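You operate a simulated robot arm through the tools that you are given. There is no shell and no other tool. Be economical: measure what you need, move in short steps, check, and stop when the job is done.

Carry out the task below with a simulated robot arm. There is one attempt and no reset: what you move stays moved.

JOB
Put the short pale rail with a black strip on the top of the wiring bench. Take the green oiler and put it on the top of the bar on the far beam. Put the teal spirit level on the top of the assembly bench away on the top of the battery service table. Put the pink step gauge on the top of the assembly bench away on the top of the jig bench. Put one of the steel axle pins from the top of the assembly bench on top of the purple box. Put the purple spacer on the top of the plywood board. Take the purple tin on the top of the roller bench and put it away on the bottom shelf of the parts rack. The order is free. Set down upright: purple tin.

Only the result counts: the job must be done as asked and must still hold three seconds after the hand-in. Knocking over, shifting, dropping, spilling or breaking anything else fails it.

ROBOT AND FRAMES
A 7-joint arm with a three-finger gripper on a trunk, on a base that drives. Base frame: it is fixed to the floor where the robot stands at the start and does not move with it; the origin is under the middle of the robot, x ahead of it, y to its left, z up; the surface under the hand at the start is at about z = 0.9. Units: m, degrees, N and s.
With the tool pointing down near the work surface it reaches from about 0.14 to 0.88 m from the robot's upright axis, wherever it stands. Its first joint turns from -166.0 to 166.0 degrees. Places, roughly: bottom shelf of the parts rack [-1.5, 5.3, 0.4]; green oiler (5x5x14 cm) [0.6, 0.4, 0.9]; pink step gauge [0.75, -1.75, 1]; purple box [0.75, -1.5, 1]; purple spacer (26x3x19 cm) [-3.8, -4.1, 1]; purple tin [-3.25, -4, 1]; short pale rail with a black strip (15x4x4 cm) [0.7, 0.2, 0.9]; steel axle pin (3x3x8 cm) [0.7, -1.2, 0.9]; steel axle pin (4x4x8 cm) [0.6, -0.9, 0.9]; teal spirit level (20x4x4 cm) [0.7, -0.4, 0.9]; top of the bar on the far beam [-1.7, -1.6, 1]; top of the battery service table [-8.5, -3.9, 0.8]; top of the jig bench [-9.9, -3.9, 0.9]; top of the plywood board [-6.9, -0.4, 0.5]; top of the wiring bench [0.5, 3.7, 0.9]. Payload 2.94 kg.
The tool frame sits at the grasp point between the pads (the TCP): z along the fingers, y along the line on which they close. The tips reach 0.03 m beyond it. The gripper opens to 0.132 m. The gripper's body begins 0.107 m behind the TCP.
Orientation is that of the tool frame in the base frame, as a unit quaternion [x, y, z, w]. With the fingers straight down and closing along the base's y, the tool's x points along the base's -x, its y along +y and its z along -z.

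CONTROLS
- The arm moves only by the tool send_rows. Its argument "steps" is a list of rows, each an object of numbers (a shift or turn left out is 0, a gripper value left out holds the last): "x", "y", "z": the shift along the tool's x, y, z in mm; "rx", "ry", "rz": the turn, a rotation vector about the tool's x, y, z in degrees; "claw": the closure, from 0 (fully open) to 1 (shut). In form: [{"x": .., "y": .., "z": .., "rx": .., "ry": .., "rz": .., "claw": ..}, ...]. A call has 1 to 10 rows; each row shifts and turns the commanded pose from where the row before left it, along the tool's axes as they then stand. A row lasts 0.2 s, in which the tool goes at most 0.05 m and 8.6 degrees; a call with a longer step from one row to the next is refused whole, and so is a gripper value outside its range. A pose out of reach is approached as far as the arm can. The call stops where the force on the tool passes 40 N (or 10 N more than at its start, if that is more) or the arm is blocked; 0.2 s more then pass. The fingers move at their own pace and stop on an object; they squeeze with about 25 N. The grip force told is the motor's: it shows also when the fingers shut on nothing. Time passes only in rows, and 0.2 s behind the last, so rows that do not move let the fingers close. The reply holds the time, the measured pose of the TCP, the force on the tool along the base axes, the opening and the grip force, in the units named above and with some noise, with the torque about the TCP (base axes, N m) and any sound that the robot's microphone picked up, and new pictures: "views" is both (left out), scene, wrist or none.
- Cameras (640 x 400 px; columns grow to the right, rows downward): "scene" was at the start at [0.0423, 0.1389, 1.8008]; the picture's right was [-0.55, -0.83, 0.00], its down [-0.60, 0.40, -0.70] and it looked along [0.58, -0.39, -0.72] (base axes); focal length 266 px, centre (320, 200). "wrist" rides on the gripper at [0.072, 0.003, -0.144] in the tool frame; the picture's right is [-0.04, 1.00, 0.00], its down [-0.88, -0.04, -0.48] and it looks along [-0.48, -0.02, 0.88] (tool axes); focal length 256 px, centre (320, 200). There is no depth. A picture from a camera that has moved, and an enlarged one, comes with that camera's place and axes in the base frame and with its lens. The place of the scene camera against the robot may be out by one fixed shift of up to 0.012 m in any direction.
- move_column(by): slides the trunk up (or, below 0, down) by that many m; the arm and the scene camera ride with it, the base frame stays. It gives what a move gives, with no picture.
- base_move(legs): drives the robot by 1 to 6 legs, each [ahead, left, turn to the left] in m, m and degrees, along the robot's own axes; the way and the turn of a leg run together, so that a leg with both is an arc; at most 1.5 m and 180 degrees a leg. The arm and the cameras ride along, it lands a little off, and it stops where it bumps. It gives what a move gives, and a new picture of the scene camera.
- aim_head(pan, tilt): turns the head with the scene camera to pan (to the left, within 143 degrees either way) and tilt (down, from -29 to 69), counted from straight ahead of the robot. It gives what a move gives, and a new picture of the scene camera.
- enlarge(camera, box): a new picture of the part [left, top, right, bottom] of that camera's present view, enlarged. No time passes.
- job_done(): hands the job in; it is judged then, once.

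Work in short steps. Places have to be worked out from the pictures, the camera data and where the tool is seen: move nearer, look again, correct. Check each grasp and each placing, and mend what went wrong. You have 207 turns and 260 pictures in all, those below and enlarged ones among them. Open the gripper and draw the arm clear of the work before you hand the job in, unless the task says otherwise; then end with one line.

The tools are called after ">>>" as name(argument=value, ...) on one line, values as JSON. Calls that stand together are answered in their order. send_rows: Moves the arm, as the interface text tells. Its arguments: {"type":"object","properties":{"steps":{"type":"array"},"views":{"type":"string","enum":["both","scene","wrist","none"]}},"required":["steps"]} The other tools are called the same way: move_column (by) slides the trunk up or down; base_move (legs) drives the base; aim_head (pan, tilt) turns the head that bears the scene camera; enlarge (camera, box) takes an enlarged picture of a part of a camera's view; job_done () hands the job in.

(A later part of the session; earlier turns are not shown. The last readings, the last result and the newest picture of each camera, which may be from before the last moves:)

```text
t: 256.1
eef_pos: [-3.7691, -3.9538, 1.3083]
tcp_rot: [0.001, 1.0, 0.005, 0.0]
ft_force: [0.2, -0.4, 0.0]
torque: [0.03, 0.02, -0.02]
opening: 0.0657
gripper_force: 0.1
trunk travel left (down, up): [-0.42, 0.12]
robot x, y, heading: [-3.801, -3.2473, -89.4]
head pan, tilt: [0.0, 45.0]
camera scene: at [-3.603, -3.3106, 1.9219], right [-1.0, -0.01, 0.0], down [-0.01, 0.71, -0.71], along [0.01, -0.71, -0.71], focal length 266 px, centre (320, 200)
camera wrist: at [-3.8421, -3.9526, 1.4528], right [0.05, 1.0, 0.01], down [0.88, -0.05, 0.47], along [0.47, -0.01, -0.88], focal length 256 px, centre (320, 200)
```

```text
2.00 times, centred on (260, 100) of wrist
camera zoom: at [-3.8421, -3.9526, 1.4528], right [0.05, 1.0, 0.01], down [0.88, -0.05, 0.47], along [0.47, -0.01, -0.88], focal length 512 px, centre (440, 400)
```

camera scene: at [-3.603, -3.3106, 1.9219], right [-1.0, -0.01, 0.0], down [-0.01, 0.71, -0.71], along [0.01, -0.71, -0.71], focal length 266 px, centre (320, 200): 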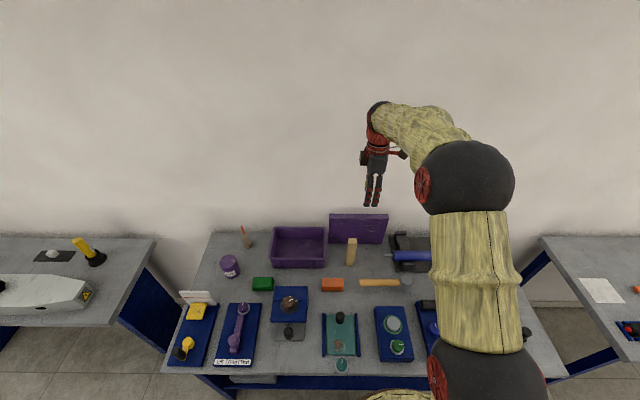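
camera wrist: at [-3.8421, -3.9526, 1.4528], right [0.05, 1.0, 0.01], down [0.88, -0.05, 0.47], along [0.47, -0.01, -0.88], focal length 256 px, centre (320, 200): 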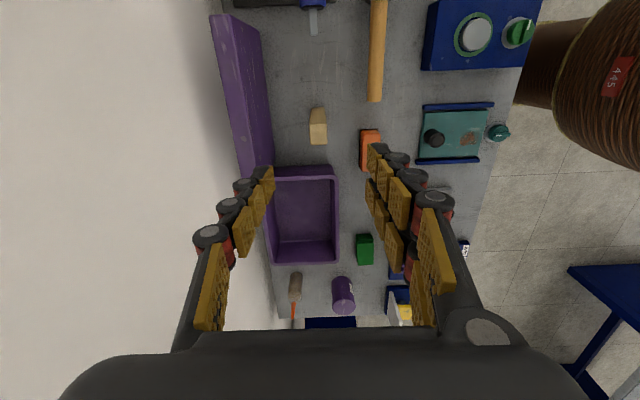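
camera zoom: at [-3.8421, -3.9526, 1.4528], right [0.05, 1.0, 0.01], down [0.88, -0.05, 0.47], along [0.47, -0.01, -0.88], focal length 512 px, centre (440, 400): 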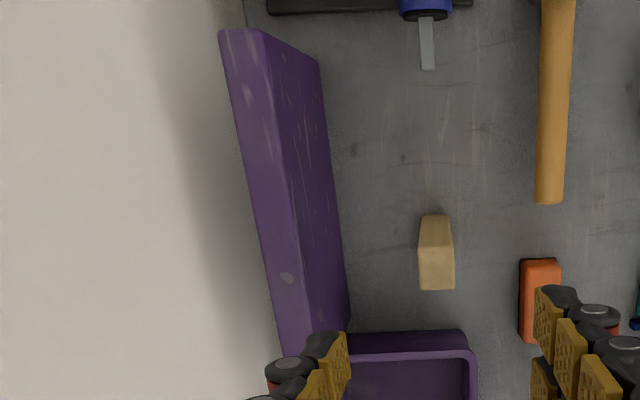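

The spacer centre line is at y≈-4.061, the wall about y≈-4.115. I move to y≈-4.045 with a 9 cm opening and lower to just above it to check clearance.

>>> send_rows(steps=[{"claw": 0.3, "y": -45}, {"y": -45}, {"z": 45}, {"z": 45}, {"z": 45}], views="both")

```text
t: 257.3
eef_pos: [-3.7716, -4.0408, 1.1747]
tcp_rot: [0.001, 1.0, 0.004, -0.001]
ft_force: [-0.7, -0.4, 0.9]
torque: [0.04, -0.01, 0.02]
opening: 0.0924
gripper_force: 0.0
trunk travel left (down, up): [-0.42, 0.12]
robot x, y, heading: [-3.7961, -3.2513, -89.5]
head pan, tilt: [0.0, 45.0]
camera scene: at [-3.6032, -3.3096, 1.9219], right [-1.0, -0.01, 0.0], down [-0.01, 0.71, -0.71], along [0.01, -0.71, -0.71], focal length 266 px, centre (320, 200)
camera wrist: at [-3.8444, -4.0392, 1.3192], right [0.05, 1.0, 0.01], down [0.88, -0.04, 0.47], along [0.47, -0.01, -0.88], focal length 256 px, centre (320, 200)
```

scene: 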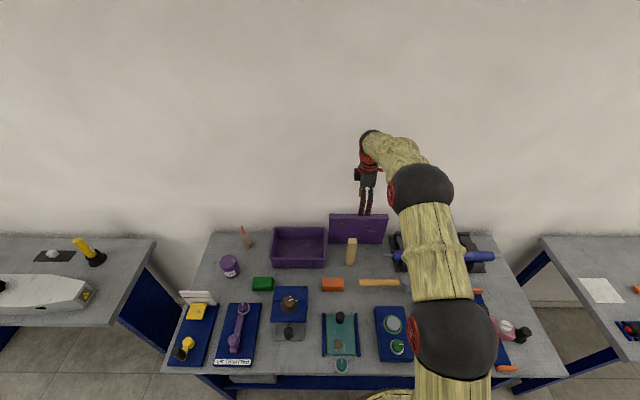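
wrist: 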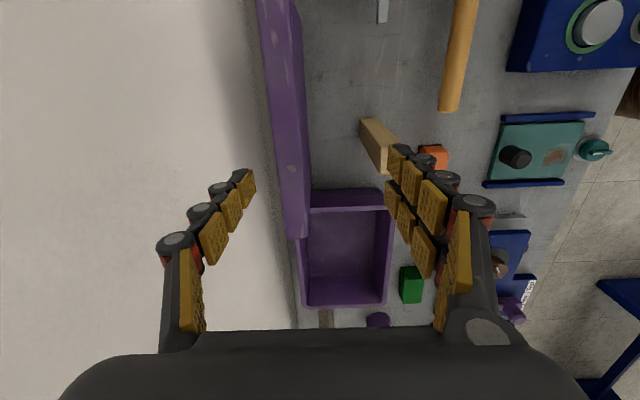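

Spacer centre is y≈-4.071, only ~3.8 cm from the wall. I tilt the tool 5° (body away from wall) with 8 cm opening, then slide down around it.

>>> send_rows(steps=[{"rx": 5, "claw": 0.39}, {"y": -6, "z": 16}, {"z": 25}], views="wrist")

```text
t: 258.1
eef_pos: [-3.7713, -4.0502, 1.134]
tcp_rot: [0.001, 0.999, -0.039, -0.001]
ft_force: [0.6, 0.2, 0.1]
torque: [0.01, -0.01, 0.0]
opening: 0.0805
gripper_force: 0.1
trunk travel left (down, up): [-0.42, 0.12]
robot x, y, heading: [-3.7999, -3.2514, -89.7]
head pan, tilt: [0.0, 45.0]
camera wrist: at [-3.8443, -4.0359, 1.277], right [0.05, 1.0, -0.08], down [0.88, 0.0, 0.48], along [0.47, -0.09, -0.88], focal length 256 px, centre (320, 200)
```

wrist: 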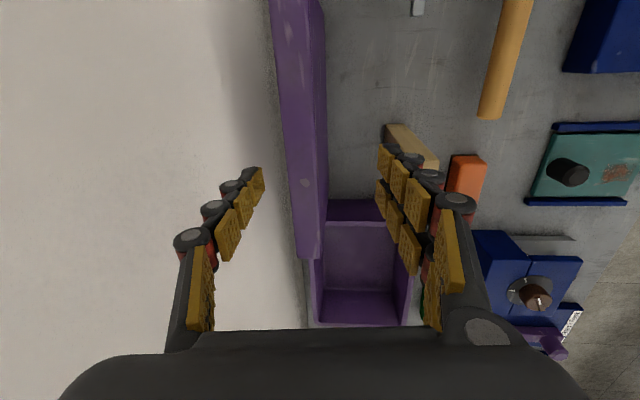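

Clear on both sides. I go down the rest and close.

>>> send_rows(steps=[{"z": 30}, {"z": 30}, {"z": 24}], views="wrist")

>>> send_rows(steps=[{"claw": 1}, {}, {}, {}, {}], views="wrist")

```text
t: 258.9
eef_pos: [-3.7721, -4.0575, 1.0489]
tcp_rot: [0.001, 0.999, -0.038, -0.001]
ft_force: [0.4, -0.9, -0.1]
torque: [0.05, 0.04, 0.02]
opening: 0.0805
gripper_force: 0.1
trunk travel left (down, up): [-0.42, 0.12]
robot x, y, heading: [-3.801, -3.2506, -89.8]
head pan, tilt: [0.0, 45.0]
camera wrist: at [-3.844, -4.0434, 1.1926], right [0.05, 1.0, -0.08], down [0.88, 0.0, 0.48], along [0.47, -0.09, -0.88], focal length 256 px, centre (320, 200)
```

wrist: 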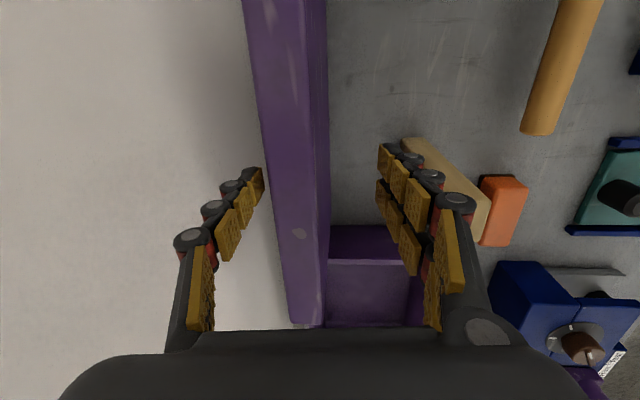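

```text
t: 260.1
eef_pos: [-3.7717, -4.0568, 1.049]
tcp_rot: [0.001, 0.999, -0.038, -0.001]
ft_force: [0.0, -1.1, -0.6]
torque: [-0.09, -0.02, 0.05]
opening: 0.0295
gripper_force: 24.0
trunk travel left (down, up): [-0.42, 0.12]
robot x, y, heading: [-3.7998, -3.2509, -89.7]
head pan, tilt: [0.0, 45.0]
camera wrist: at [-3.844, -4.0428, 1.1931], right [0.05, 1.0, -0.08], down [0.88, 0.0, 0.48], along [0.47, -0.09, -0.88], focal length 256 px, centre (320, 200)
```

wrist: 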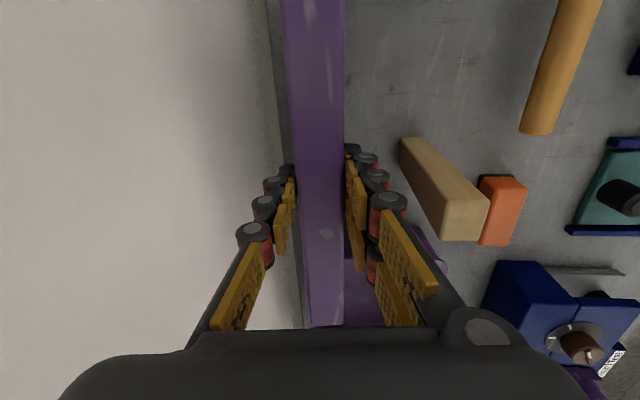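

Gripped. I lift it along the tool axis.

>>> send_rows(steps=[{"z": -20}, {"z": -40}, {"z": -45}, {"z": -45}, {"z": -45}, {"z": -45}, {"z": -45}, {"z": -45}, {"z": -30}], views="both")

```text
t: 262.1
eef_pos: [-3.773, -4.0264, 1.4073]
tcp_rot: [0.0, 0.999, -0.038, -0.001]
ft_force: [0.1, 0.7, -7.4]
torque: [0.07, 0.0, -0.01]
opening: 0.0296
gripper_force: 24.8
trunk travel left (down, up): [-0.42, 0.12]
robot x, y, heading: [-3.7972, -3.2532, -89.6]
head pan, tilt: [0.0, 45.0]
camera scene: at [-3.6032, -3.3081, 1.922], right [-1.0, -0.01, 0.0], down [-0.01, 0.71, -0.71], along [0.01, -0.71, -0.71], focal length 266 px, centre (320, 200)
camera wrist: at [-3.8467, -4.0131, 1.5513], right [0.05, 1.0, -0.08], down [0.88, 0.0, 0.48], along [0.47, -0.09, -0.88], focal length 256 px, centre (320, 200)
```

scene: 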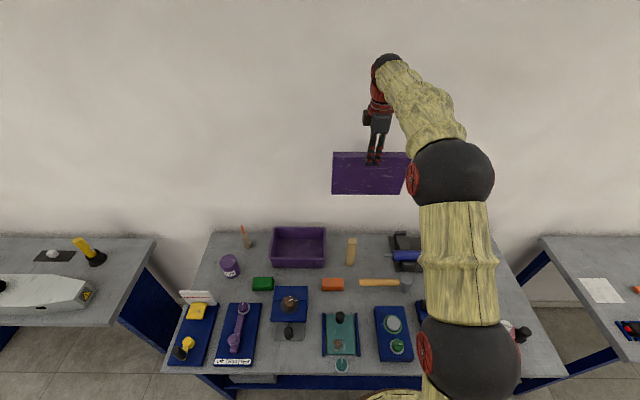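
wrist: 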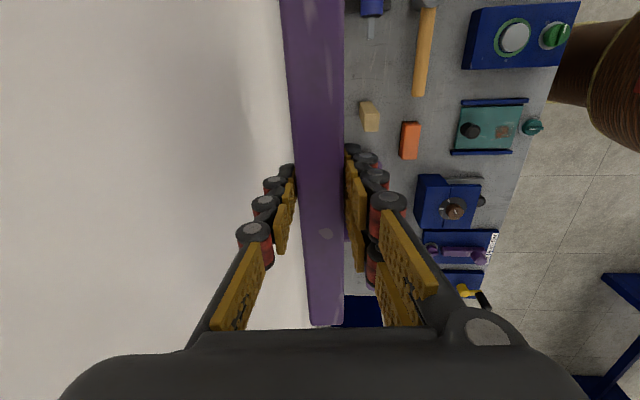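

I straighten the tool, retract, back off from the bench and look northwest toward the plywood board.

>>> send_rows(steps=[{"rx": -4.4, "y": 20}, {"y": 48}, {"y": 48}, {"y": 48}, {"y": 48}, {"y": 48}, {"y": 40}], views="none")

>>> base_move(legs=[[-0.25, -1.2, 0], [0, -1.0, 0]])

>>> aim_head(pan=-130, tilt=20)

```text
t: 263.7
eef_pos: [-3.7704, -3.7267, 1.4061]
tcp_rot: [0.002, 1.0, 0.0, 0.0]
ft_force: [0.3, 0.2, -7.1]
torque: [-0.04, 0.0, -0.01]
opening: 0.0298
gripper_force: 24.6
trunk travel left (down, up): [-0.42, 0.12]
robot x, y, heading: [-3.7975, -3.2516, -89.6]
head pan, tilt: [0.0, 45.0]
```

```text
t: 274.6
eef_pos: [-5.9453, -3.4999, 1.4057]
tcp_rot: [-0.009, 1.0, 0.0, -0.001]
ft_force: [0.5, 0.9, -7.7]
torque: [0.03, 0.0, 0.01]
opening: 0.03
gripper_force: 24.9
trunk travel left (down, up): [-0.42, 0.12]
robot x, y, heading: [-5.9799, -3.0261, -88.4]
head pan, tilt: [0.0, 45.0]
camera scene: at [-5.7866, -3.0776, 1.922], right [-1.0, -0.03, 0.0], down [-0.02, 0.71, -0.71], along [0.02, -0.71, -0.71], focal length 266 px, centre (320, 200)
```

scene: 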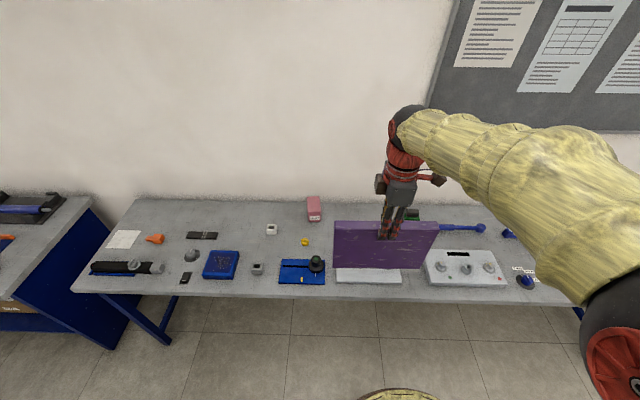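

```text
t: 276.7
eef_pos: [-5.9448, -3.5008, 1.4063]
tcp_rot: [-0.009, 1.0, 0.0, 0.0]
ft_force: [0.0, 0.3, -7.2]
torque: [0.04, 0.01, 0.01]
opening: 0.0299
gripper_force: 25.3
trunk travel left (down, up): [-0.42, 0.12]
robot x, y, heading: [-5.9802, -3.0271, -88.5]
head pan, tilt: [-130.0, 20.0]
camera scene: at [-5.8612, -2.9385, 1.9607], right [0.62, 0.78, 0.0], down [0.27, -0.21, -0.94], along [-0.74, 0.58, -0.34], focal length 266 px, centre (320, 200)
```

scene: 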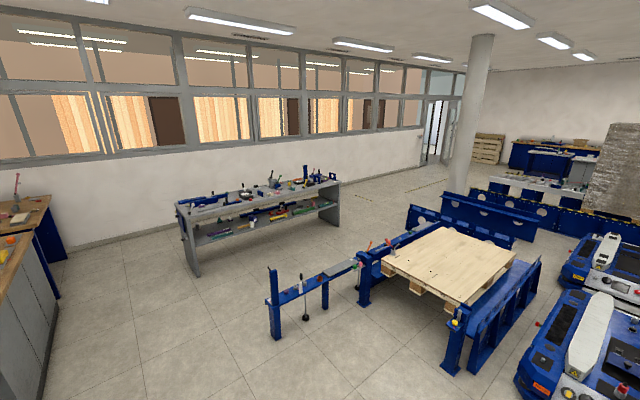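

>>> enlarge(camera="scene", box=[250, 200, 570, 400])

```text
2.00 times, centred on (410, 300) of scene
camera zoom: at [-5.8612, -2.9385, 1.9607], right [0.62, 0.78, 0.0], down [0.27, -0.21, -0.94], along [-0.74, 0.58, -0.34], focal length 532 px, centre (140, 0)
```

zoom: 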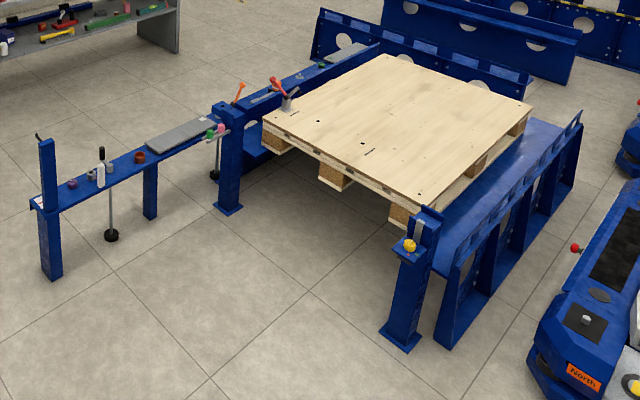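

The south side of the board between the two posts is open. I drive to about (-6.7,-2.4), turn to face north and re-check.

>>> base_move(legs=[[-0.55, -0.75, 0], [0, 0, 178.5]])

>>> aim_head(pan=0, tilt=40)

```text
t: 288.7
eef_pos: [-6.7586, -2.0264, 1.4065]
tcp_rot: [1.0, -0.03, 0.0, 0.0]
ft_force: [-0.4, -0.1, -6.4]
torque: [0.04, -0.01, 0.0]
opening: 0.0296
gripper_force: 25.1
trunk travel left (down, up): [-0.42, 0.12]
robot x, y, heading: [-6.7583, -2.5052, 87.1]
head pan, tilt: [-130.0, 20.0]
camera scene: at [-6.8757, -2.5936, 1.9607], right [-0.68, -0.73, 0.0], down [-0.25, 0.23, -0.94], along [0.69, -0.64, -0.34], focal length 266 px, centre (320, 200)
```

scene: 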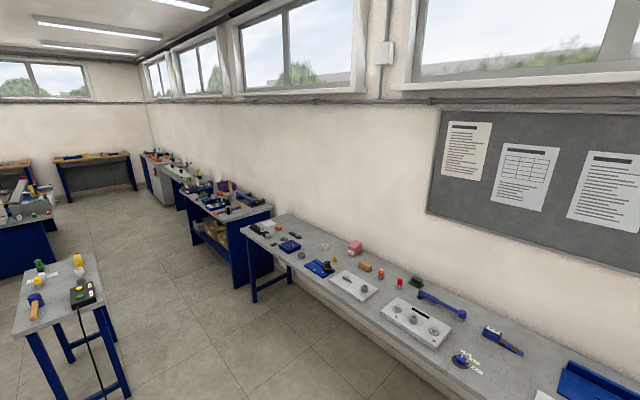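

```text
t: 290.9
eef_pos: [-6.7576, -2.0285, 1.4065]
tcp_rot: [1.0, -0.03, 0.001, 0.001]
ft_force: [0.4, 0.0, -7.3]
torque: [-0.01, 0.04, 0.02]
opening: 0.0296
gripper_force: 24.9
trunk travel left (down, up): [-0.42, 0.12]
robot x, y, heading: [-6.757, -2.5067, 87.0]
head pan, tilt: [0.0, 40.0]
camera scene: at [-6.9395, -2.4453, 1.9292], right [1.0, -0.05, 0.0], down [-0.03, -0.64, -0.77], along [0.04, 0.76, -0.64], focal length 266 px, centre (320, 200)
```

scene: 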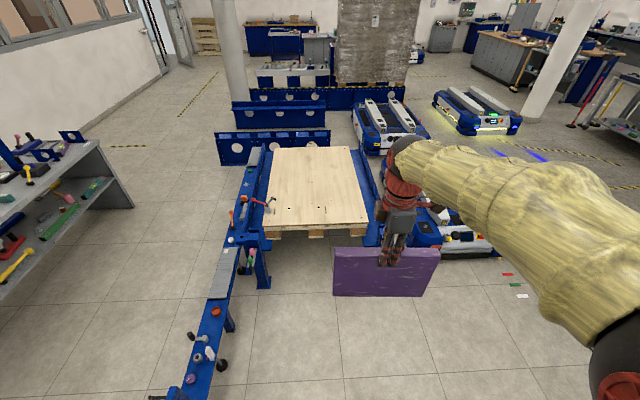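

I approach the board: axis to about (-6.85,-1.53), then lower the column.

>>> base_move(legs=[[0.95, 0.14, 3]])

>>> move_column(by=-0.38)

>>> send_rows(steps=[{"y": -45}, {"y": -45}, {"y": -45}, {"y": -45}, {"y": -45}, {"y": -45}], views="both")

```text
t: 295.9
eef_pos: [-6.9097, -1.0755, 1.4066]
tcp_rot: [1.0, 0.001, 0.001, 0.001]
ft_force: [0.1, -0.3, -7.2]
torque: [-0.05, 0.03, 0.0]
opening: 0.0298
gripper_force: 25.1
trunk travel left (down, up): [-0.42, 0.12]
robot x, y, heading: [-6.8796, -1.5556, 90.7]
head pan, tilt: [0.0, 40.0]
camera scene: at [-7.066, -1.5049, 1.9292], right [1.0, 0.01, 0.0], down [0.01, -0.64, -0.77], along [-0.01, 0.77, -0.64], focal length 266 px, centre (320, 200)
```

scene: 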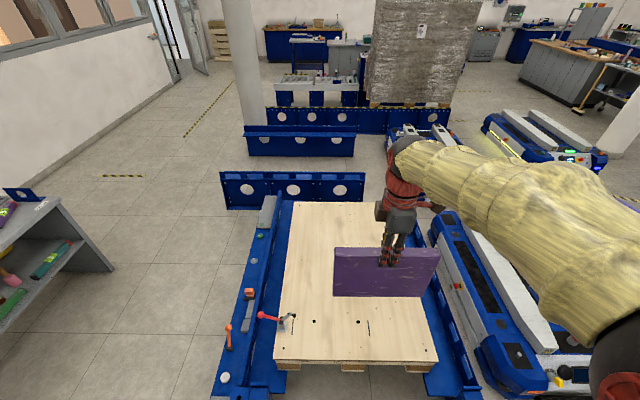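

```text
t: 299.5
eef_pos: [-6.9101, -1.0771, 1.028]
tcp_rot: [1.0, 0.001, 0.001, -0.001]
ft_force: [0.1, -0.1, -7.2]
torque: [0.03, -0.05, 0.05]
opening: 0.0299
gripper_force: 24.7
trunk travel left (down, up): [-0.04, 0.5]
robot x, y, heading: [-6.881, -1.5554, 90.6]
head pan, tilt: [0.0, 40.0]
```

```text
t: 300.9
eef_pos: [-6.9113, -0.8056, 1.0232]
tcp_rot: [1.0, 0.001, 0.001, 0.002]
ft_force: [1.0, -0.7, -7.8]
torque: [0.0, -0.01, 0.02]
opening: 0.0294
gripper_force: 25.0
trunk travel left (down, up): [-0.04, 0.5]
robot x, y, heading: [-6.8796, -1.5552, 90.7]
head pan, tilt: [0.0, 40.0]
camera scene: at [-7.0658, -1.5051, 1.5491], right [1.0, 0.01, 0.0], down [0.01, -0.64, -0.77], along [-0.01, 0.77, -0.64], focal length 266 px, centre (320, 200)
camera wrist: at [-6.8387, -0.8081, 1.1686], right [-0.04, -1.0, 0.0], down [-0.88, 0.04, 0.47], along [-0.47, 0.02, -0.88], focal length 256 px, centre (320, 200)
```

scene: 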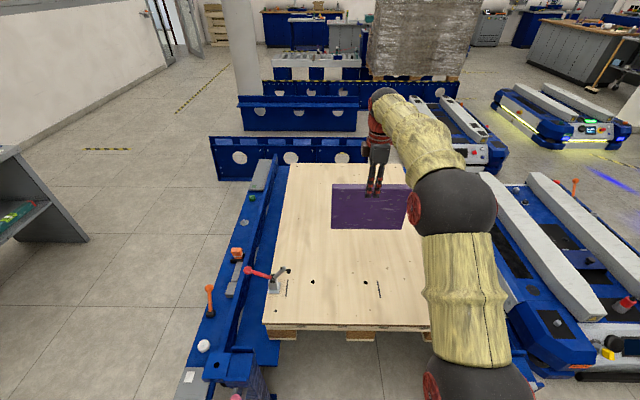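
wrist: 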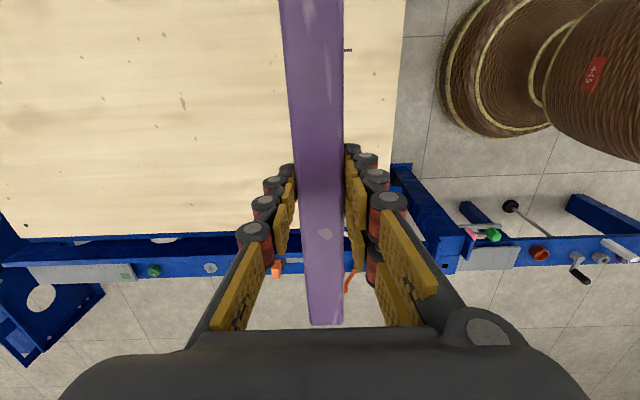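

I lower toward the board: first to z≈0.72, then in small steps to contact.

>>> send_rows(steps=[{"z": 45}, {"z": 45}, {"z": 45}, {"z": 45}, {"z": 45}, {"z": 45}, {"z": 30}], views="scene")

>>> send_rows(steps=[{"z": 10}, {"z": 10}, {"z": 10}, {"z": 8}, {"z": 8}, {"z": 8}], views="scene")

```text
t: 302.5
eef_pos: [-6.9101, -0.8055, 0.725]
tcp_rot: [1.0, 0.0, 0.001, 0.0]
ft_force: [-0.6, 0.3, -7.0]
torque: [-0.06, -0.02, 0.01]
opening: 0.0297
gripper_force: 25.2
trunk travel left (down, up): [-0.04, 0.5]
robot x, y, heading: [-6.8814, -1.554, 90.7]
head pan, tilt: [0.0, 40.0]
camera scene: at [-7.0659, -1.5049, 1.5491], right [1.0, 0.01, 0.0], down [0.01, -0.64, -0.77], along [-0.01, 0.77, -0.64], focal length 266 px, centre (320, 200)
```

scene: 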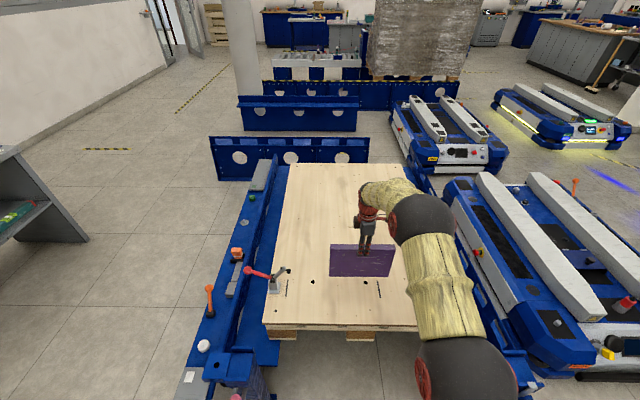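

```text
t: 303.9
eef_pos: [-6.9104, -0.8047, 0.6723]
tcp_rot: [1.0, 0.0, 0.0, 0.001]
ft_force: [0.2, -0.4, -6.7]
torque: [-0.02, 0.02, -0.06]
opening: 0.0296
gripper_force: 24.9
trunk travel left (down, up): [-0.04, 0.5]
robot x, y, heading: [-6.884, -1.5486, 90.7]
head pan, tilt: [0.0, 40.0]
camera scene: at [-7.0659, -1.5052, 1.5492], right [1.0, 0.01, 0.0], down [0.01, -0.64, -0.77], along [-0.01, 0.77, -0.64], focal length 266 px, centre (320, 200)
```

scene: 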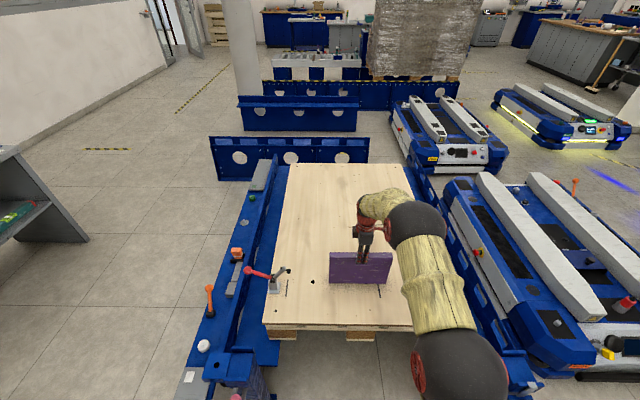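

>>> send_rows(steps=[{"z": 7}, {"z": 7}, {"z": 6}, {"z": 6}, {"z": 6}, {"z": 6}], views="none")

```text
t: 304.6
eef_pos: [-6.9108, -0.7997, 0.6664]
tcp_rot: [1.0, 0.0, 0.001, -0.008]
ft_force: [0.2, -2.2, 11.7]
torque: [-0.13, -0.07, 0.04]
opening: 0.0302
gripper_force: 25.1
trunk travel left (down, up): [-0.04, 0.5]
robot x, y, heading: [-6.8786, -1.5526, 90.7]
head pan, tilt: [0.0, 40.0]
stopped in row 3: the force on the tool passed its limit at 46 N (the readings are from after the stop); the commanded pose is now the measured one
```

Contact at z≈0.666. I relieve the pressure slightly, then release and watch.

>>> send_rows(steps=[{"rx": -0.9, "z": -1}, {}, {"claw": 0.6}, {}, {}], views="wrist")

```text
t: 305.9
eef_pos: [-6.9103, -0.8011, 0.6633]
tcp_rot: [1.0, 0.001, 0.001, 0.003]
ft_force: [0.1, -0.3, -0.4]
torque: [-0.02, 0.02, 0.03]
opening: 0.0527
gripper_force: 0.0
trunk travel left (down, up): [-0.04, 0.5]
robot x, y, heading: [-6.8789, -1.5577, 90.7]
head pan, tilt: [0.0, 40.0]
camera wrist: at [-6.839, -0.8041, 0.8083], right [-0.04, -1.0, 0.0], down [-0.88, 0.04, 0.47], along [-0.47, 0.02, -0.88], focal length 256 px, centre (320, 200)
```

wrist: 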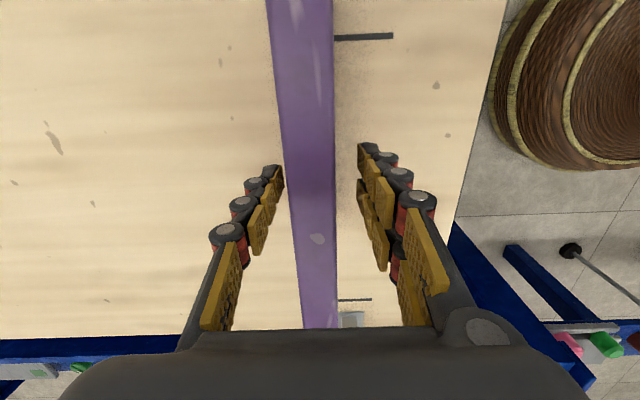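

It stands free. I lift straight up and check.

>>> send_rows(steps=[{"y": -4, "claw": 0.5}, {"z": -20}, {"z": -40}, {"z": -45}, {"z": -45}, {"z": -45}, {"z": -45}], views="both")

```text
t: 307.4
eef_pos: [-6.9143, -0.7968, 0.9041]
tcp_rot: [1.0, 0.001, 0.002, 0.002]
ft_force: [-0.1, -0.4, -1.3]
torque: [-0.02, 0.01, -0.01]
opening: 0.0661
gripper_force: 0.1
trunk travel left (down, up): [-0.04, 0.5]
robot x, y, heading: [-6.8832, -1.5561, 90.5]
head pan, tilt: [0.0, 40.0]
camera scene: at [-7.0658, -1.5058, 1.5492], right [1.0, 0.01, 0.0], down [0.01, -0.64, -0.77], along [-0.01, 0.77, -0.64], focal length 266 px, centre (320, 200)
camera wrist: at [-6.8427, -0.7992, 1.0483], right [-0.04, -1.0, 0.0], down [-0.88, 0.04, 0.47], along [-0.47, 0.02, -0.88], focal length 256 px, centre (320, 200)
```

scene: 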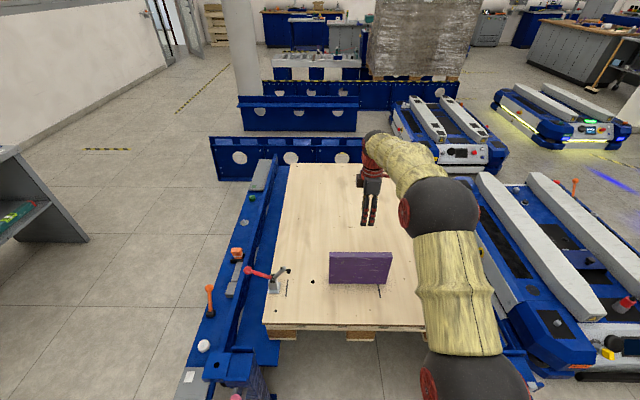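
wrist: 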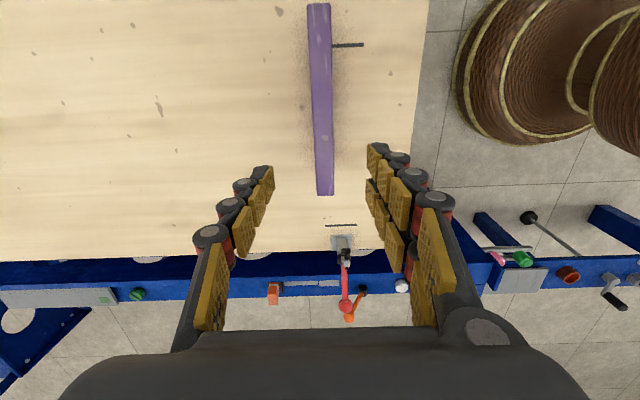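

Spacer stands on the board. I retract, raise the column, and drive to the roller bench for the purple tin.

>>> send_rows(steps=[{"z": -45}, {"z": -45}, {"y": 48}, {"y": 48}, {"y": 48}, {"y": 48}, {"y": 48}, {"y": 48}], views="none")

>>> move_column(by=0.3)

>>> base_move(legs=[[-1.2, 0, 0], [0, 0, 179.5], [0.2, 1.3, 0], [0, 1.3, 0], [0, 0.95, 0]])

>>> aim_head(pan=0, tilt=45)

```text
t: 309.2
eef_pos: [-6.9118, -1.0853, 0.9972]
tcp_rot: [1.0, 0.001, 0.001, 0.001]
ft_force: [-0.6, 0.9, -0.7]
torque: [-0.05, 0.02, 0.02]
opening: 0.0661
gripper_force: 0.1
trunk travel left (down, up): [-0.04, 0.5]
robot x, y, heading: [-6.8783, -1.5508, 90.8]
head pan, tilt: [0.0, 40.0]
```

```text
t: 312.2
eef_pos: [-6.9106, -1.0845, 1.2972]
tcp_rot: [1.0, 0.001, 0.0, 0.001]
ft_force: [-0.5, -0.2, 0.0]
torque: [0.02, -0.05, -0.01]
opening: 0.066
gripper_force: 0.0
trunk travel left (down, up): [-0.34, 0.2]
robot x, y, heading: [-6.8786, -1.5537, 90.8]
head pan, tilt: [0.0, 40.0]
```

```text
t: 342.6
eef_pos: [-3.3, -3.6383, 1.2964]
tcp_rot: [0.023, 1.0, 0.001, 0.0]
ft_force: [-0.5, 0.7, 0.4]
torque: [-0.01, 0.03, -0.01]
opening: 0.0659
gripper_force: 0.0
trunk travel left (down, up): [-0.34, 0.2]
robot x, y, heading: [-3.3106, -3.1705, -92.1]
head pan, tilt: [0.0, 40.0]
camera scene: at [-3.1157, -3.2386, 1.8492], right [-1.0, 0.04, 0.0], down [0.02, 0.64, -0.77], along [-0.03, -0.77, -0.64], focal length 266 px, centre (320, 200)
```

scene: 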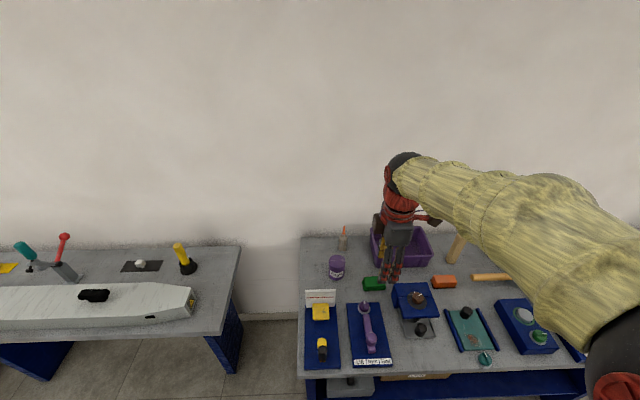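

```text
t: 343.3
eef_pos: [-3.3015, -3.6379, 1.2963]
tcp_rot: [0.024, 1.0, 0.001, 0.0]
ft_force: [0.5, -0.2, -0.7]
torque: [-0.01, 0.0, 0.02]
opening: 0.0659
gripper_force: 0.1
trunk travel left (down, up): [-0.34, 0.2]
robot x, y, heading: [-3.3069, -3.1682, -92.1]
head pan, tilt: [0.0, 45.0]
camera scene: at [-3.116, -3.2349, 1.842], right [-1.0, 0.04, 0.0], down [0.03, 0.71, -0.71], along [-0.03, -0.71, -0.71], focal length 266 px, centre (320, 200)
```

scene: 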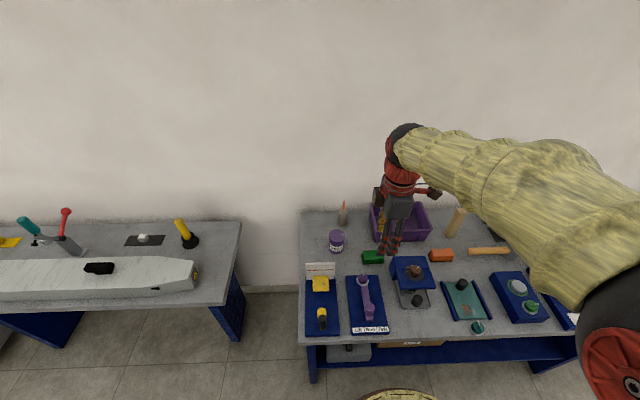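

The tin is at about (-3.21,-3.89). I move over it and look.

>>> send_rows(steps=[{"x": -18, "y": -41, "claw": 0.1}, {"x": -18, "y": -41}, {"x": -17, "y": -41}, {"x": -17, "y": -41}, {"x": -17, "y": -41}, {"x": -17, "y": -40}], views="both")

```text
t: 344.7
eef_pos: [-3.2074, -3.8903, 1.294]
tcp_rot: [0.023, 1.0, 0.003, -0.001]
ft_force: [-0.1, -0.2, -0.3]
torque: [0.06, -0.01, 0.0]
opening: 0.1187
gripper_force: 0.0
trunk travel left (down, up): [-0.34, 0.2]
robot x, y, heading: [-3.3104, -3.1673, -91.9]
head pan, tilt: [0.0, 45.0]
camera scene: at [-3.1155, -3.2372, 1.8418], right [-1.0, 0.04, 0.0], down [0.03, 0.71, -0.71], along [-0.03, -0.71, -0.71], focal length 266 px, centre (320, 200)
camera wrist: at [-3.2805, -3.8838, 1.4393], right [0.09, 1.0, 0.0], down [0.88, -0.08, 0.47], along [0.47, -0.04, -0.88], focal length 256 px, centre (320, 200)
```

scene: 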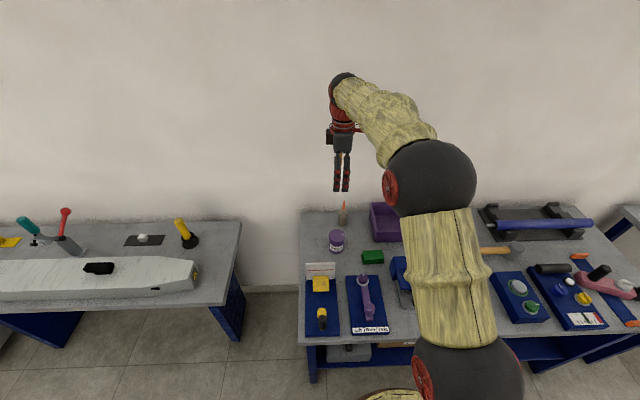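
wrist: 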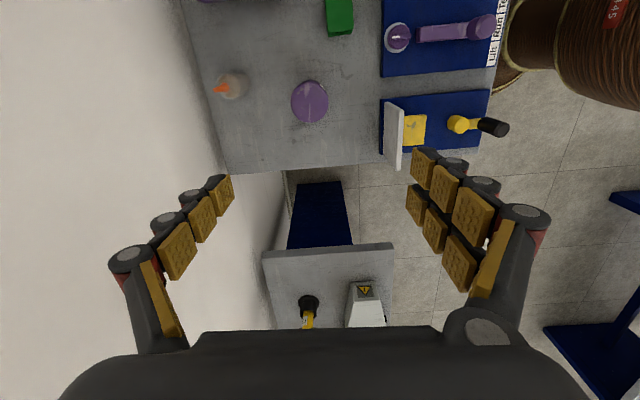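

Tin centre about (-3.222,-3.903), diameter ≈6.4 cm. I align, descend and grip.

>>> send_rows(steps=[{"x": 14, "y": -13}, {"z": 45}, {"z": 45}, {"z": 45}, {"z": 45}, {"z": 45}], views="wrist")

```text
t: 346.1
eef_pos: [-3.2204, -3.8994, 1.0716]
tcp_rot: [0.024, 1.0, 0.0, 0.0]
ft_force: [0.1, -0.7, 0.4]
torque: [0.05, 0.01, 0.03]
opening: 0.1184
gripper_force: 0.1
trunk travel left (down, up): [-0.34, 0.2]
robot x, y, heading: [-3.3068, -3.1742, -91.8]
head pan, tilt: [0.0, 45.0]
camera wrist: at [-3.2924, -3.8935, 1.2162], right [0.09, 1.0, 0.0], down [0.88, -0.08, 0.47], along [0.47, -0.04, -0.88], focal length 256 px, centre (320, 200)
```

wrist: 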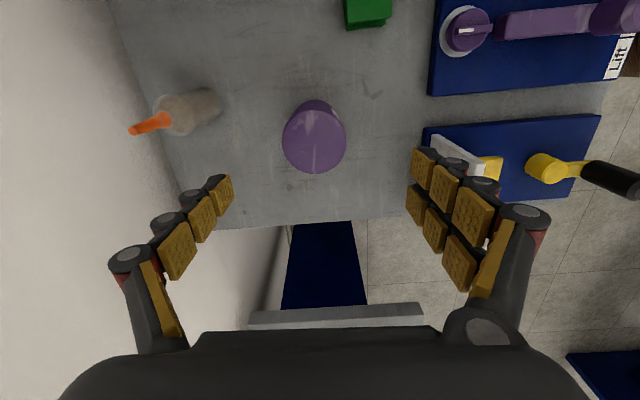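

>>> send_rows(steps=[{"x": 8, "y": -5, "claw": 0.27}, {}, {"z": 45}, {"z": 45}, {"z": 30}, {"claw": 1}, {}, {}, {}], views="wrist")

```text
t: 348.1
eef_pos: [-3.2276, -3.9046, 0.948]
tcp_rot: [0.024, 1.0, 0.001, 0.0]
ft_force: [-0.1, -0.6, -0.9]
torque: [-0.18, 0.03, 0.04]
opening: 0.0659
gripper_force: 25.1
trunk travel left (down, up): [-0.34, 0.2]
robot x, y, heading: [-3.3101, -3.17, -92.2]
head pan, tilt: [0.0, 45.0]
camera wrist: at [-3.3015, -3.8982, 1.0925], right [0.09, 1.0, 0.0], down [0.88, -0.08, 0.47], along [0.47, -0.04, -0.88], focal length 256 px, centre (320, 200)
```

wrist: 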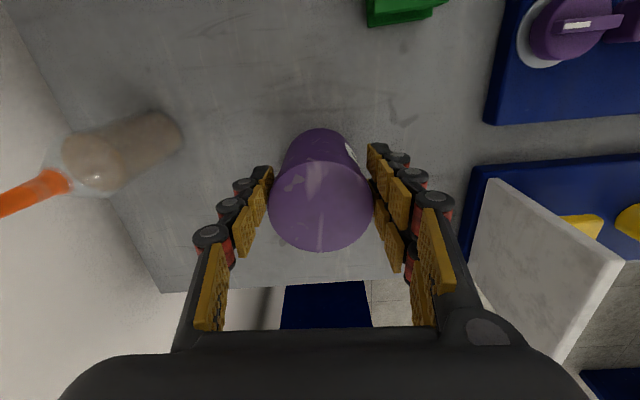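

Tin gripped. I lift and retract, then strafe east along the lane toward the aisle.

>>> send_rows(steps=[{"z": -30}, {"z": -45}, {"z": -45}, {"z": -45}, {"z": -45}, {"z": -45}, {"z": -45}, {"z": -45}, {"y": 40, "z": -15}, {"y": 45}], views="wrist")

>>> send_rows(steps=[{"y": 48, "x": 10}, {"y": 48, "x": 10}, {"y": 48, "x": 10}, {"y": 40, "x": 10}], views="none")

>>> base_move(legs=[[-0.22, 1.45, 2.1], [0, 1.45, 0]])

```text
t: 350.3
eef_pos: [-3.2254, -3.8194, 1.3102]
tcp_rot: [0.024, 1.0, 0.0, -0.001]
ft_force: [-0.5, 1.0, -3.4]
torque: [0.0, 0.12, -0.03]
opening: 0.0658
gripper_force: 24.9
trunk travel left (down, up): [-0.34, 0.2]
robot x, y, heading: [-3.3045, -3.1722, -92.1]
head pan, tilt: [0.0, 45.0]
camera wrist: at [-3.2976, -3.8131, 1.4541], right [0.09, 1.0, 0.0], down [0.88, -0.08, 0.47], along [0.47, -0.04, -0.88], focal length 256 px, centre (320, 200)
```

wrist: 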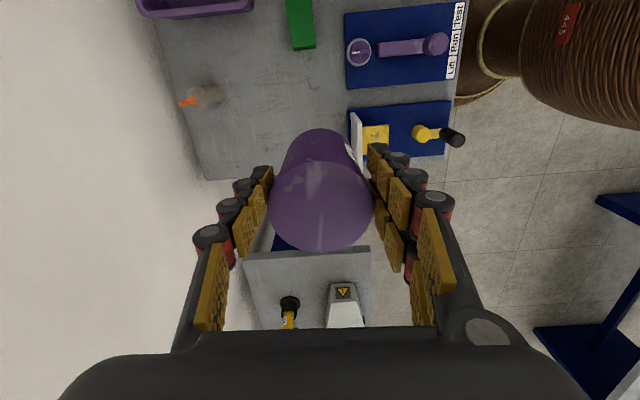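

```text
t: 351.3
eef_pos: [-3.2601, -3.6333, 1.309]
tcp_rot: [0.024, 1.0, 0.0, 0.001]
ft_force: [-0.8, 0.7, -4.3]
torque: [-0.04, 0.04, 0.0]
opening: 0.0658
gripper_force: 25.3
trunk travel left (down, up): [-0.34, 0.2]
robot x, y, heading: [-3.3085, -3.1702, -92.2]
head pan, tilt: [0.0, 45.0]
```

```text
t: 365.6
eef_pos: [-0.3071, -3.4377, 1.3089]
tcp_rot: [0.012, 1.0, 0.001, 0.0]
ft_force: [1.5, 0.5, -4.4]
torque: [0.01, 0.07, -0.02]
opening: 0.0657
gripper_force: 25.0
trunk travel left (down, up): [-0.34, 0.2]
robot x, y, heading: [-0.3716, -2.9762, -90.6]
head pan, tilt: [0.0, 45.0]
camera scene: at [-0.1749, -3.0351, 1.8419], right [-1.0, 0.01, 0.0], down [0.01, 0.71, -0.71], along [-0.01, -0.71, -0.71], focal length 266 px, centre (320, 200)
```

scene: 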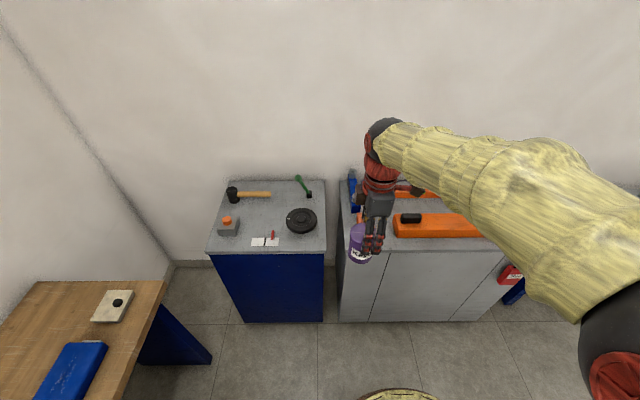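

Now I drive backward north through the aisle at x≈-0.27.

>>> base_move(legs=[[-0.5, 0.1, 0.6], [-1.45, 0, 0], [-1.45, 0, 0], [-1.4, 0, 0]])

>>> aim_head(pan=-143, tilt=25)

```text
t: 388.6
eef_pos: [-0.2122, 1.3211, 1.3091]
tcp_rot: [0.003, 1.0, 0.0, -0.001]
ft_force: [-0.9, 0.9, -3.0]
torque: [-0.02, 0.04, -0.01]
opening: 0.0655
gripper_force: 25.3
trunk travel left (down, up): [-0.34, 0.2]
robot x, y, heading: [-0.2824, 1.7859, -89.9]
head pan, tilt: [0.0, 45.0]
camera scene: at [-0.0859, 1.7255, 1.842], right [-1.0, 0.0, 0.0], down [0.0, 0.71, -0.71], along [0.0, -0.71, -0.71], focal length 266 px, centre (320, 200)
```

scene: 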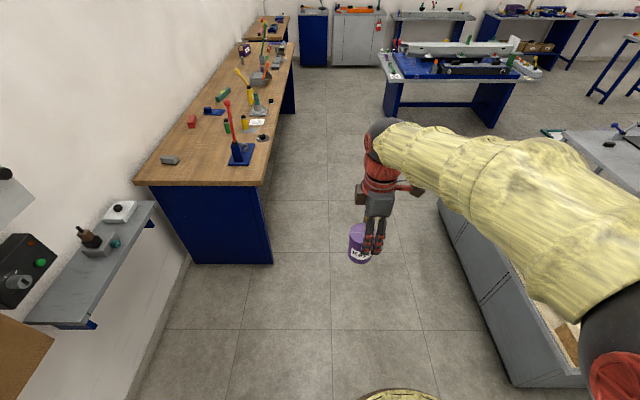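

```text
t: 390.8
eef_pos: [-0.2132, 1.3214, 1.3092]
tcp_rot: [0.003, 1.0, 0.001, -0.001]
ft_force: [0.6, 0.8, -4.1]
torque: [0.0, 0.05, 0.02]
opening: 0.0654
gripper_force: 24.4
trunk travel left (down, up): [-0.34, 0.2]
robot x, y, heading: [-0.2821, 1.7838, -90.0]
head pan, tilt: [-143.0, 25.0]
camera scene: at [-0.1418, 1.8799, 1.8726], right [0.8, 0.6, 0.0], down [0.26, -0.34, -0.91], along [-0.55, 0.72, -0.42], focal length 266 px, centre (320, 200)
```

scene: 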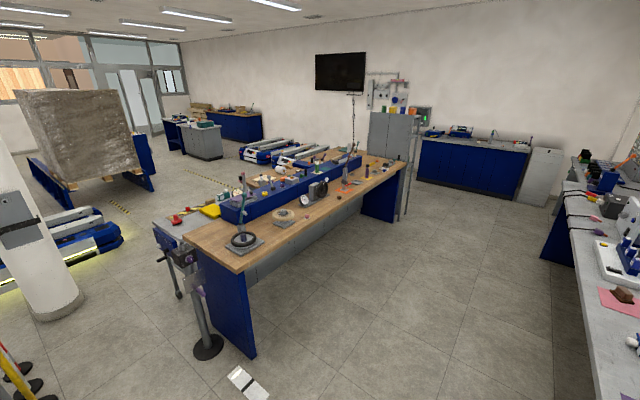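

The rack is beyond the wooden bench, its grey back panel facing us. I continue north to y≈4.7 and look at it from the east.

>>> base_move(legs=[[-1.45, 0, 0], [-1.45, 0, 0]])

>>> aim_head(pan=-120, tilt=35)

```text
t: 404.9
eef_pos: [-0.2225, 4.2447, 1.3094]
tcp_rot: [0.001, 1.0, 0.001, -0.001]
ft_force: [-0.1, 0.0, -3.9]
torque: [-0.04, 0.07, 0.0]
opening: 0.0654
gripper_force: 24.9
trunk travel left (down, up): [-0.34, 0.2]
robot x, y, heading: [-0.2938, 4.7059, -89.6]
head pan, tilt: [-143.0, 25.0]
camera scene: at [-0.1539, 4.803, 1.8726], right [0.79, 0.61, 0.0], down [0.26, -0.34, -0.91], along [-0.55, 0.72, -0.42], focal length 266 px, centre (320, 200)
```

scene: 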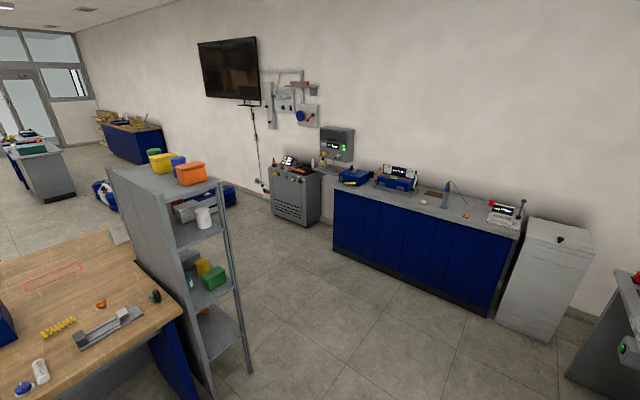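

```text
t: 405.8
eef_pos: [-0.2217, 4.2435, 1.3096]
tcp_rot: [0.001, 1.0, 0.0, 0.0]
ft_force: [0.0, -0.8, -3.4]
torque: [0.0, 0.04, 0.01]
opening: 0.0651
gripper_force: 24.4
trunk travel left (down, up): [-0.34, 0.2]
robot x, y, heading: [-0.2931, 4.7029, -89.5]
head pan, tilt: [-120.0, 35.0]
camera scene: at [-0.1745, 4.773, 1.8569], right [0.49, 0.87, 0.0], down [0.5, -0.28, -0.82], along [-0.71, 0.41, -0.57], focal length 266 px, centre (320, 200)
```

scene: 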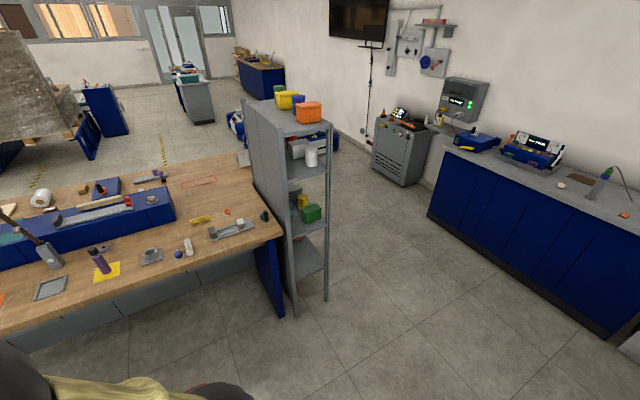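

The rack opens to the north; its bottom shelf lies under another, so the tin must be regrasped with a pitched tool. I drive to open floor at about (-0.45,5.9), turn to face the north bench and look.

>>> base_move(legs=[[-1.2, -0.2, 0], [0, 0, 179.5]])

>>> aim_head(pan=0, tilt=40)

>>> aim_head(pan=125, tilt=45)

```text
t: 419.2
eef_pos: [-0.5526, 6.3549, 1.3094]
tcp_rot: [1.0, -0.016, 0.001, 0.001]
ft_force: [-0.4, -1.4, -4.2]
torque: [-0.06, -0.04, -0.01]
opening: 0.0649
gripper_force: 25.3
trunk travel left (down, up): [-0.34, 0.2]
robot x, y, heading: [-0.4926, 5.8899, 88.9]
head pan, tilt: [-120.0, 35.0]
camera scene: at [-0.6067, 5.8137, 1.8568], right [-0.52, -0.86, 0.0], down [-0.49, 0.3, -0.82], along [0.7, -0.42, -0.57], focal length 266 px, centre (320, 200)
```

scene: 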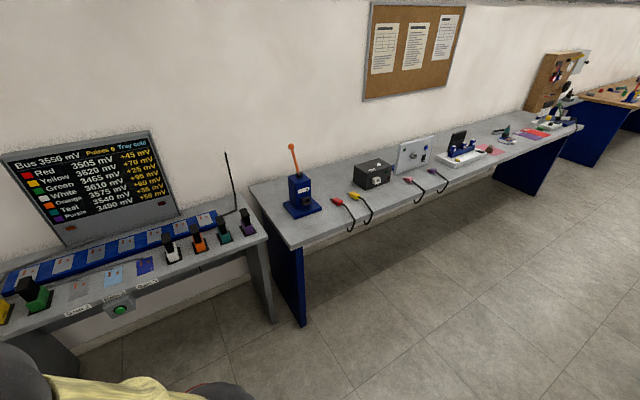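

```text
t: 421.2
eef_pos: [-0.5543, 6.3537, 1.3095]
tcp_rot: [1.0, -0.015, 0.001, 0.001]
ft_force: [-0.4, -0.5, -4.0]
torque: [-0.02, -0.03, -0.02]
opening: 0.0649
gripper_force: 24.5
trunk travel left (down, up): [-0.34, 0.2]
robot x, y, heading: [-0.4976, 5.8894, 89.0]
head pan, tilt: [0.0, 40.0]
camera scene: at [-0.68, 5.9444, 1.8492], right [1.0, -0.02, 0.0], down [-0.01, -0.64, -0.77], along [0.02, 0.77, -0.64], focal length 266 px, centre (320, 200)
```

scene: 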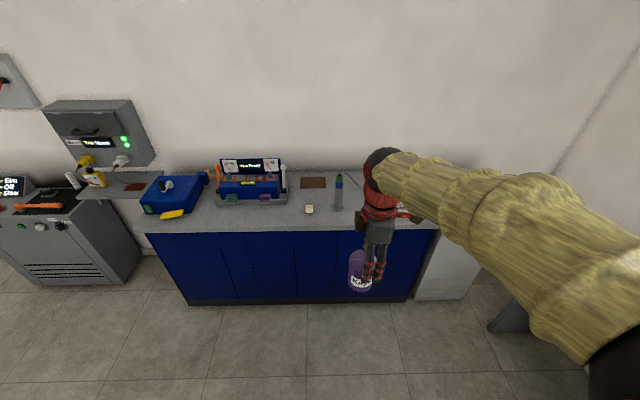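

```text
t: 423.2
eef_pos: [-0.5529, 6.3545, 1.3105]
tcp_rot: [1.0, -0.016, 0.001, 0.001]
ft_force: [-0.8, -0.7, -4.1]
torque: [0.03, -0.05, 0.02]
opening: 0.0649
gripper_force: 25.2
trunk travel left (down, up): [-0.34, 0.2]
robot x, y, heading: [-0.4983, 5.8919, 88.8]
head pan, tilt: [125.0, 45.0]
camera scene: at [-0.7496, 5.8143, 1.842], right [-0.56, 0.83, 0.0], down [0.59, 0.39, -0.71], along [-0.59, -0.39, -0.71], focal length 266 px, centre (320, 200)
```

scene: 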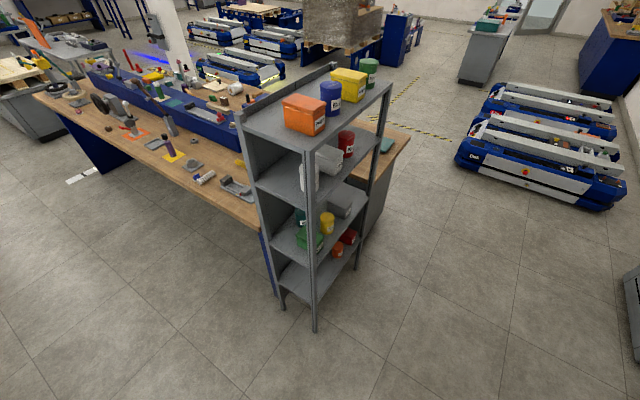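

>>> enlarge(camera="scene", box=[220, 80, 420, 340])

```text
1.54 times, centred on (320, 210) of scene
camera zoom: at [-0.7496, 5.8143, 1.842], right [-0.56, 0.83, 0.0], down [0.59, 0.39, -0.71], along [-0.59, -0.39, -0.71], focal length 410 px, centre (320, 185)
```

zoom: 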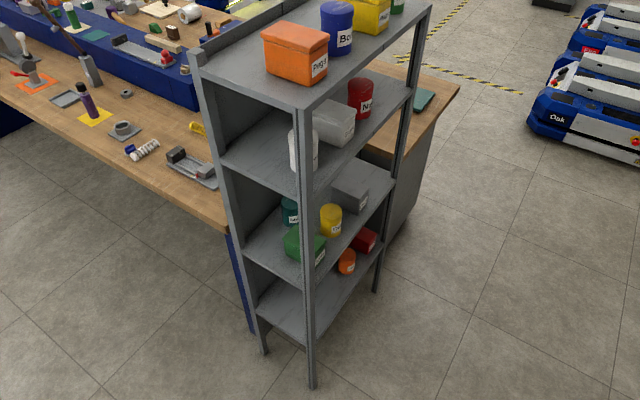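

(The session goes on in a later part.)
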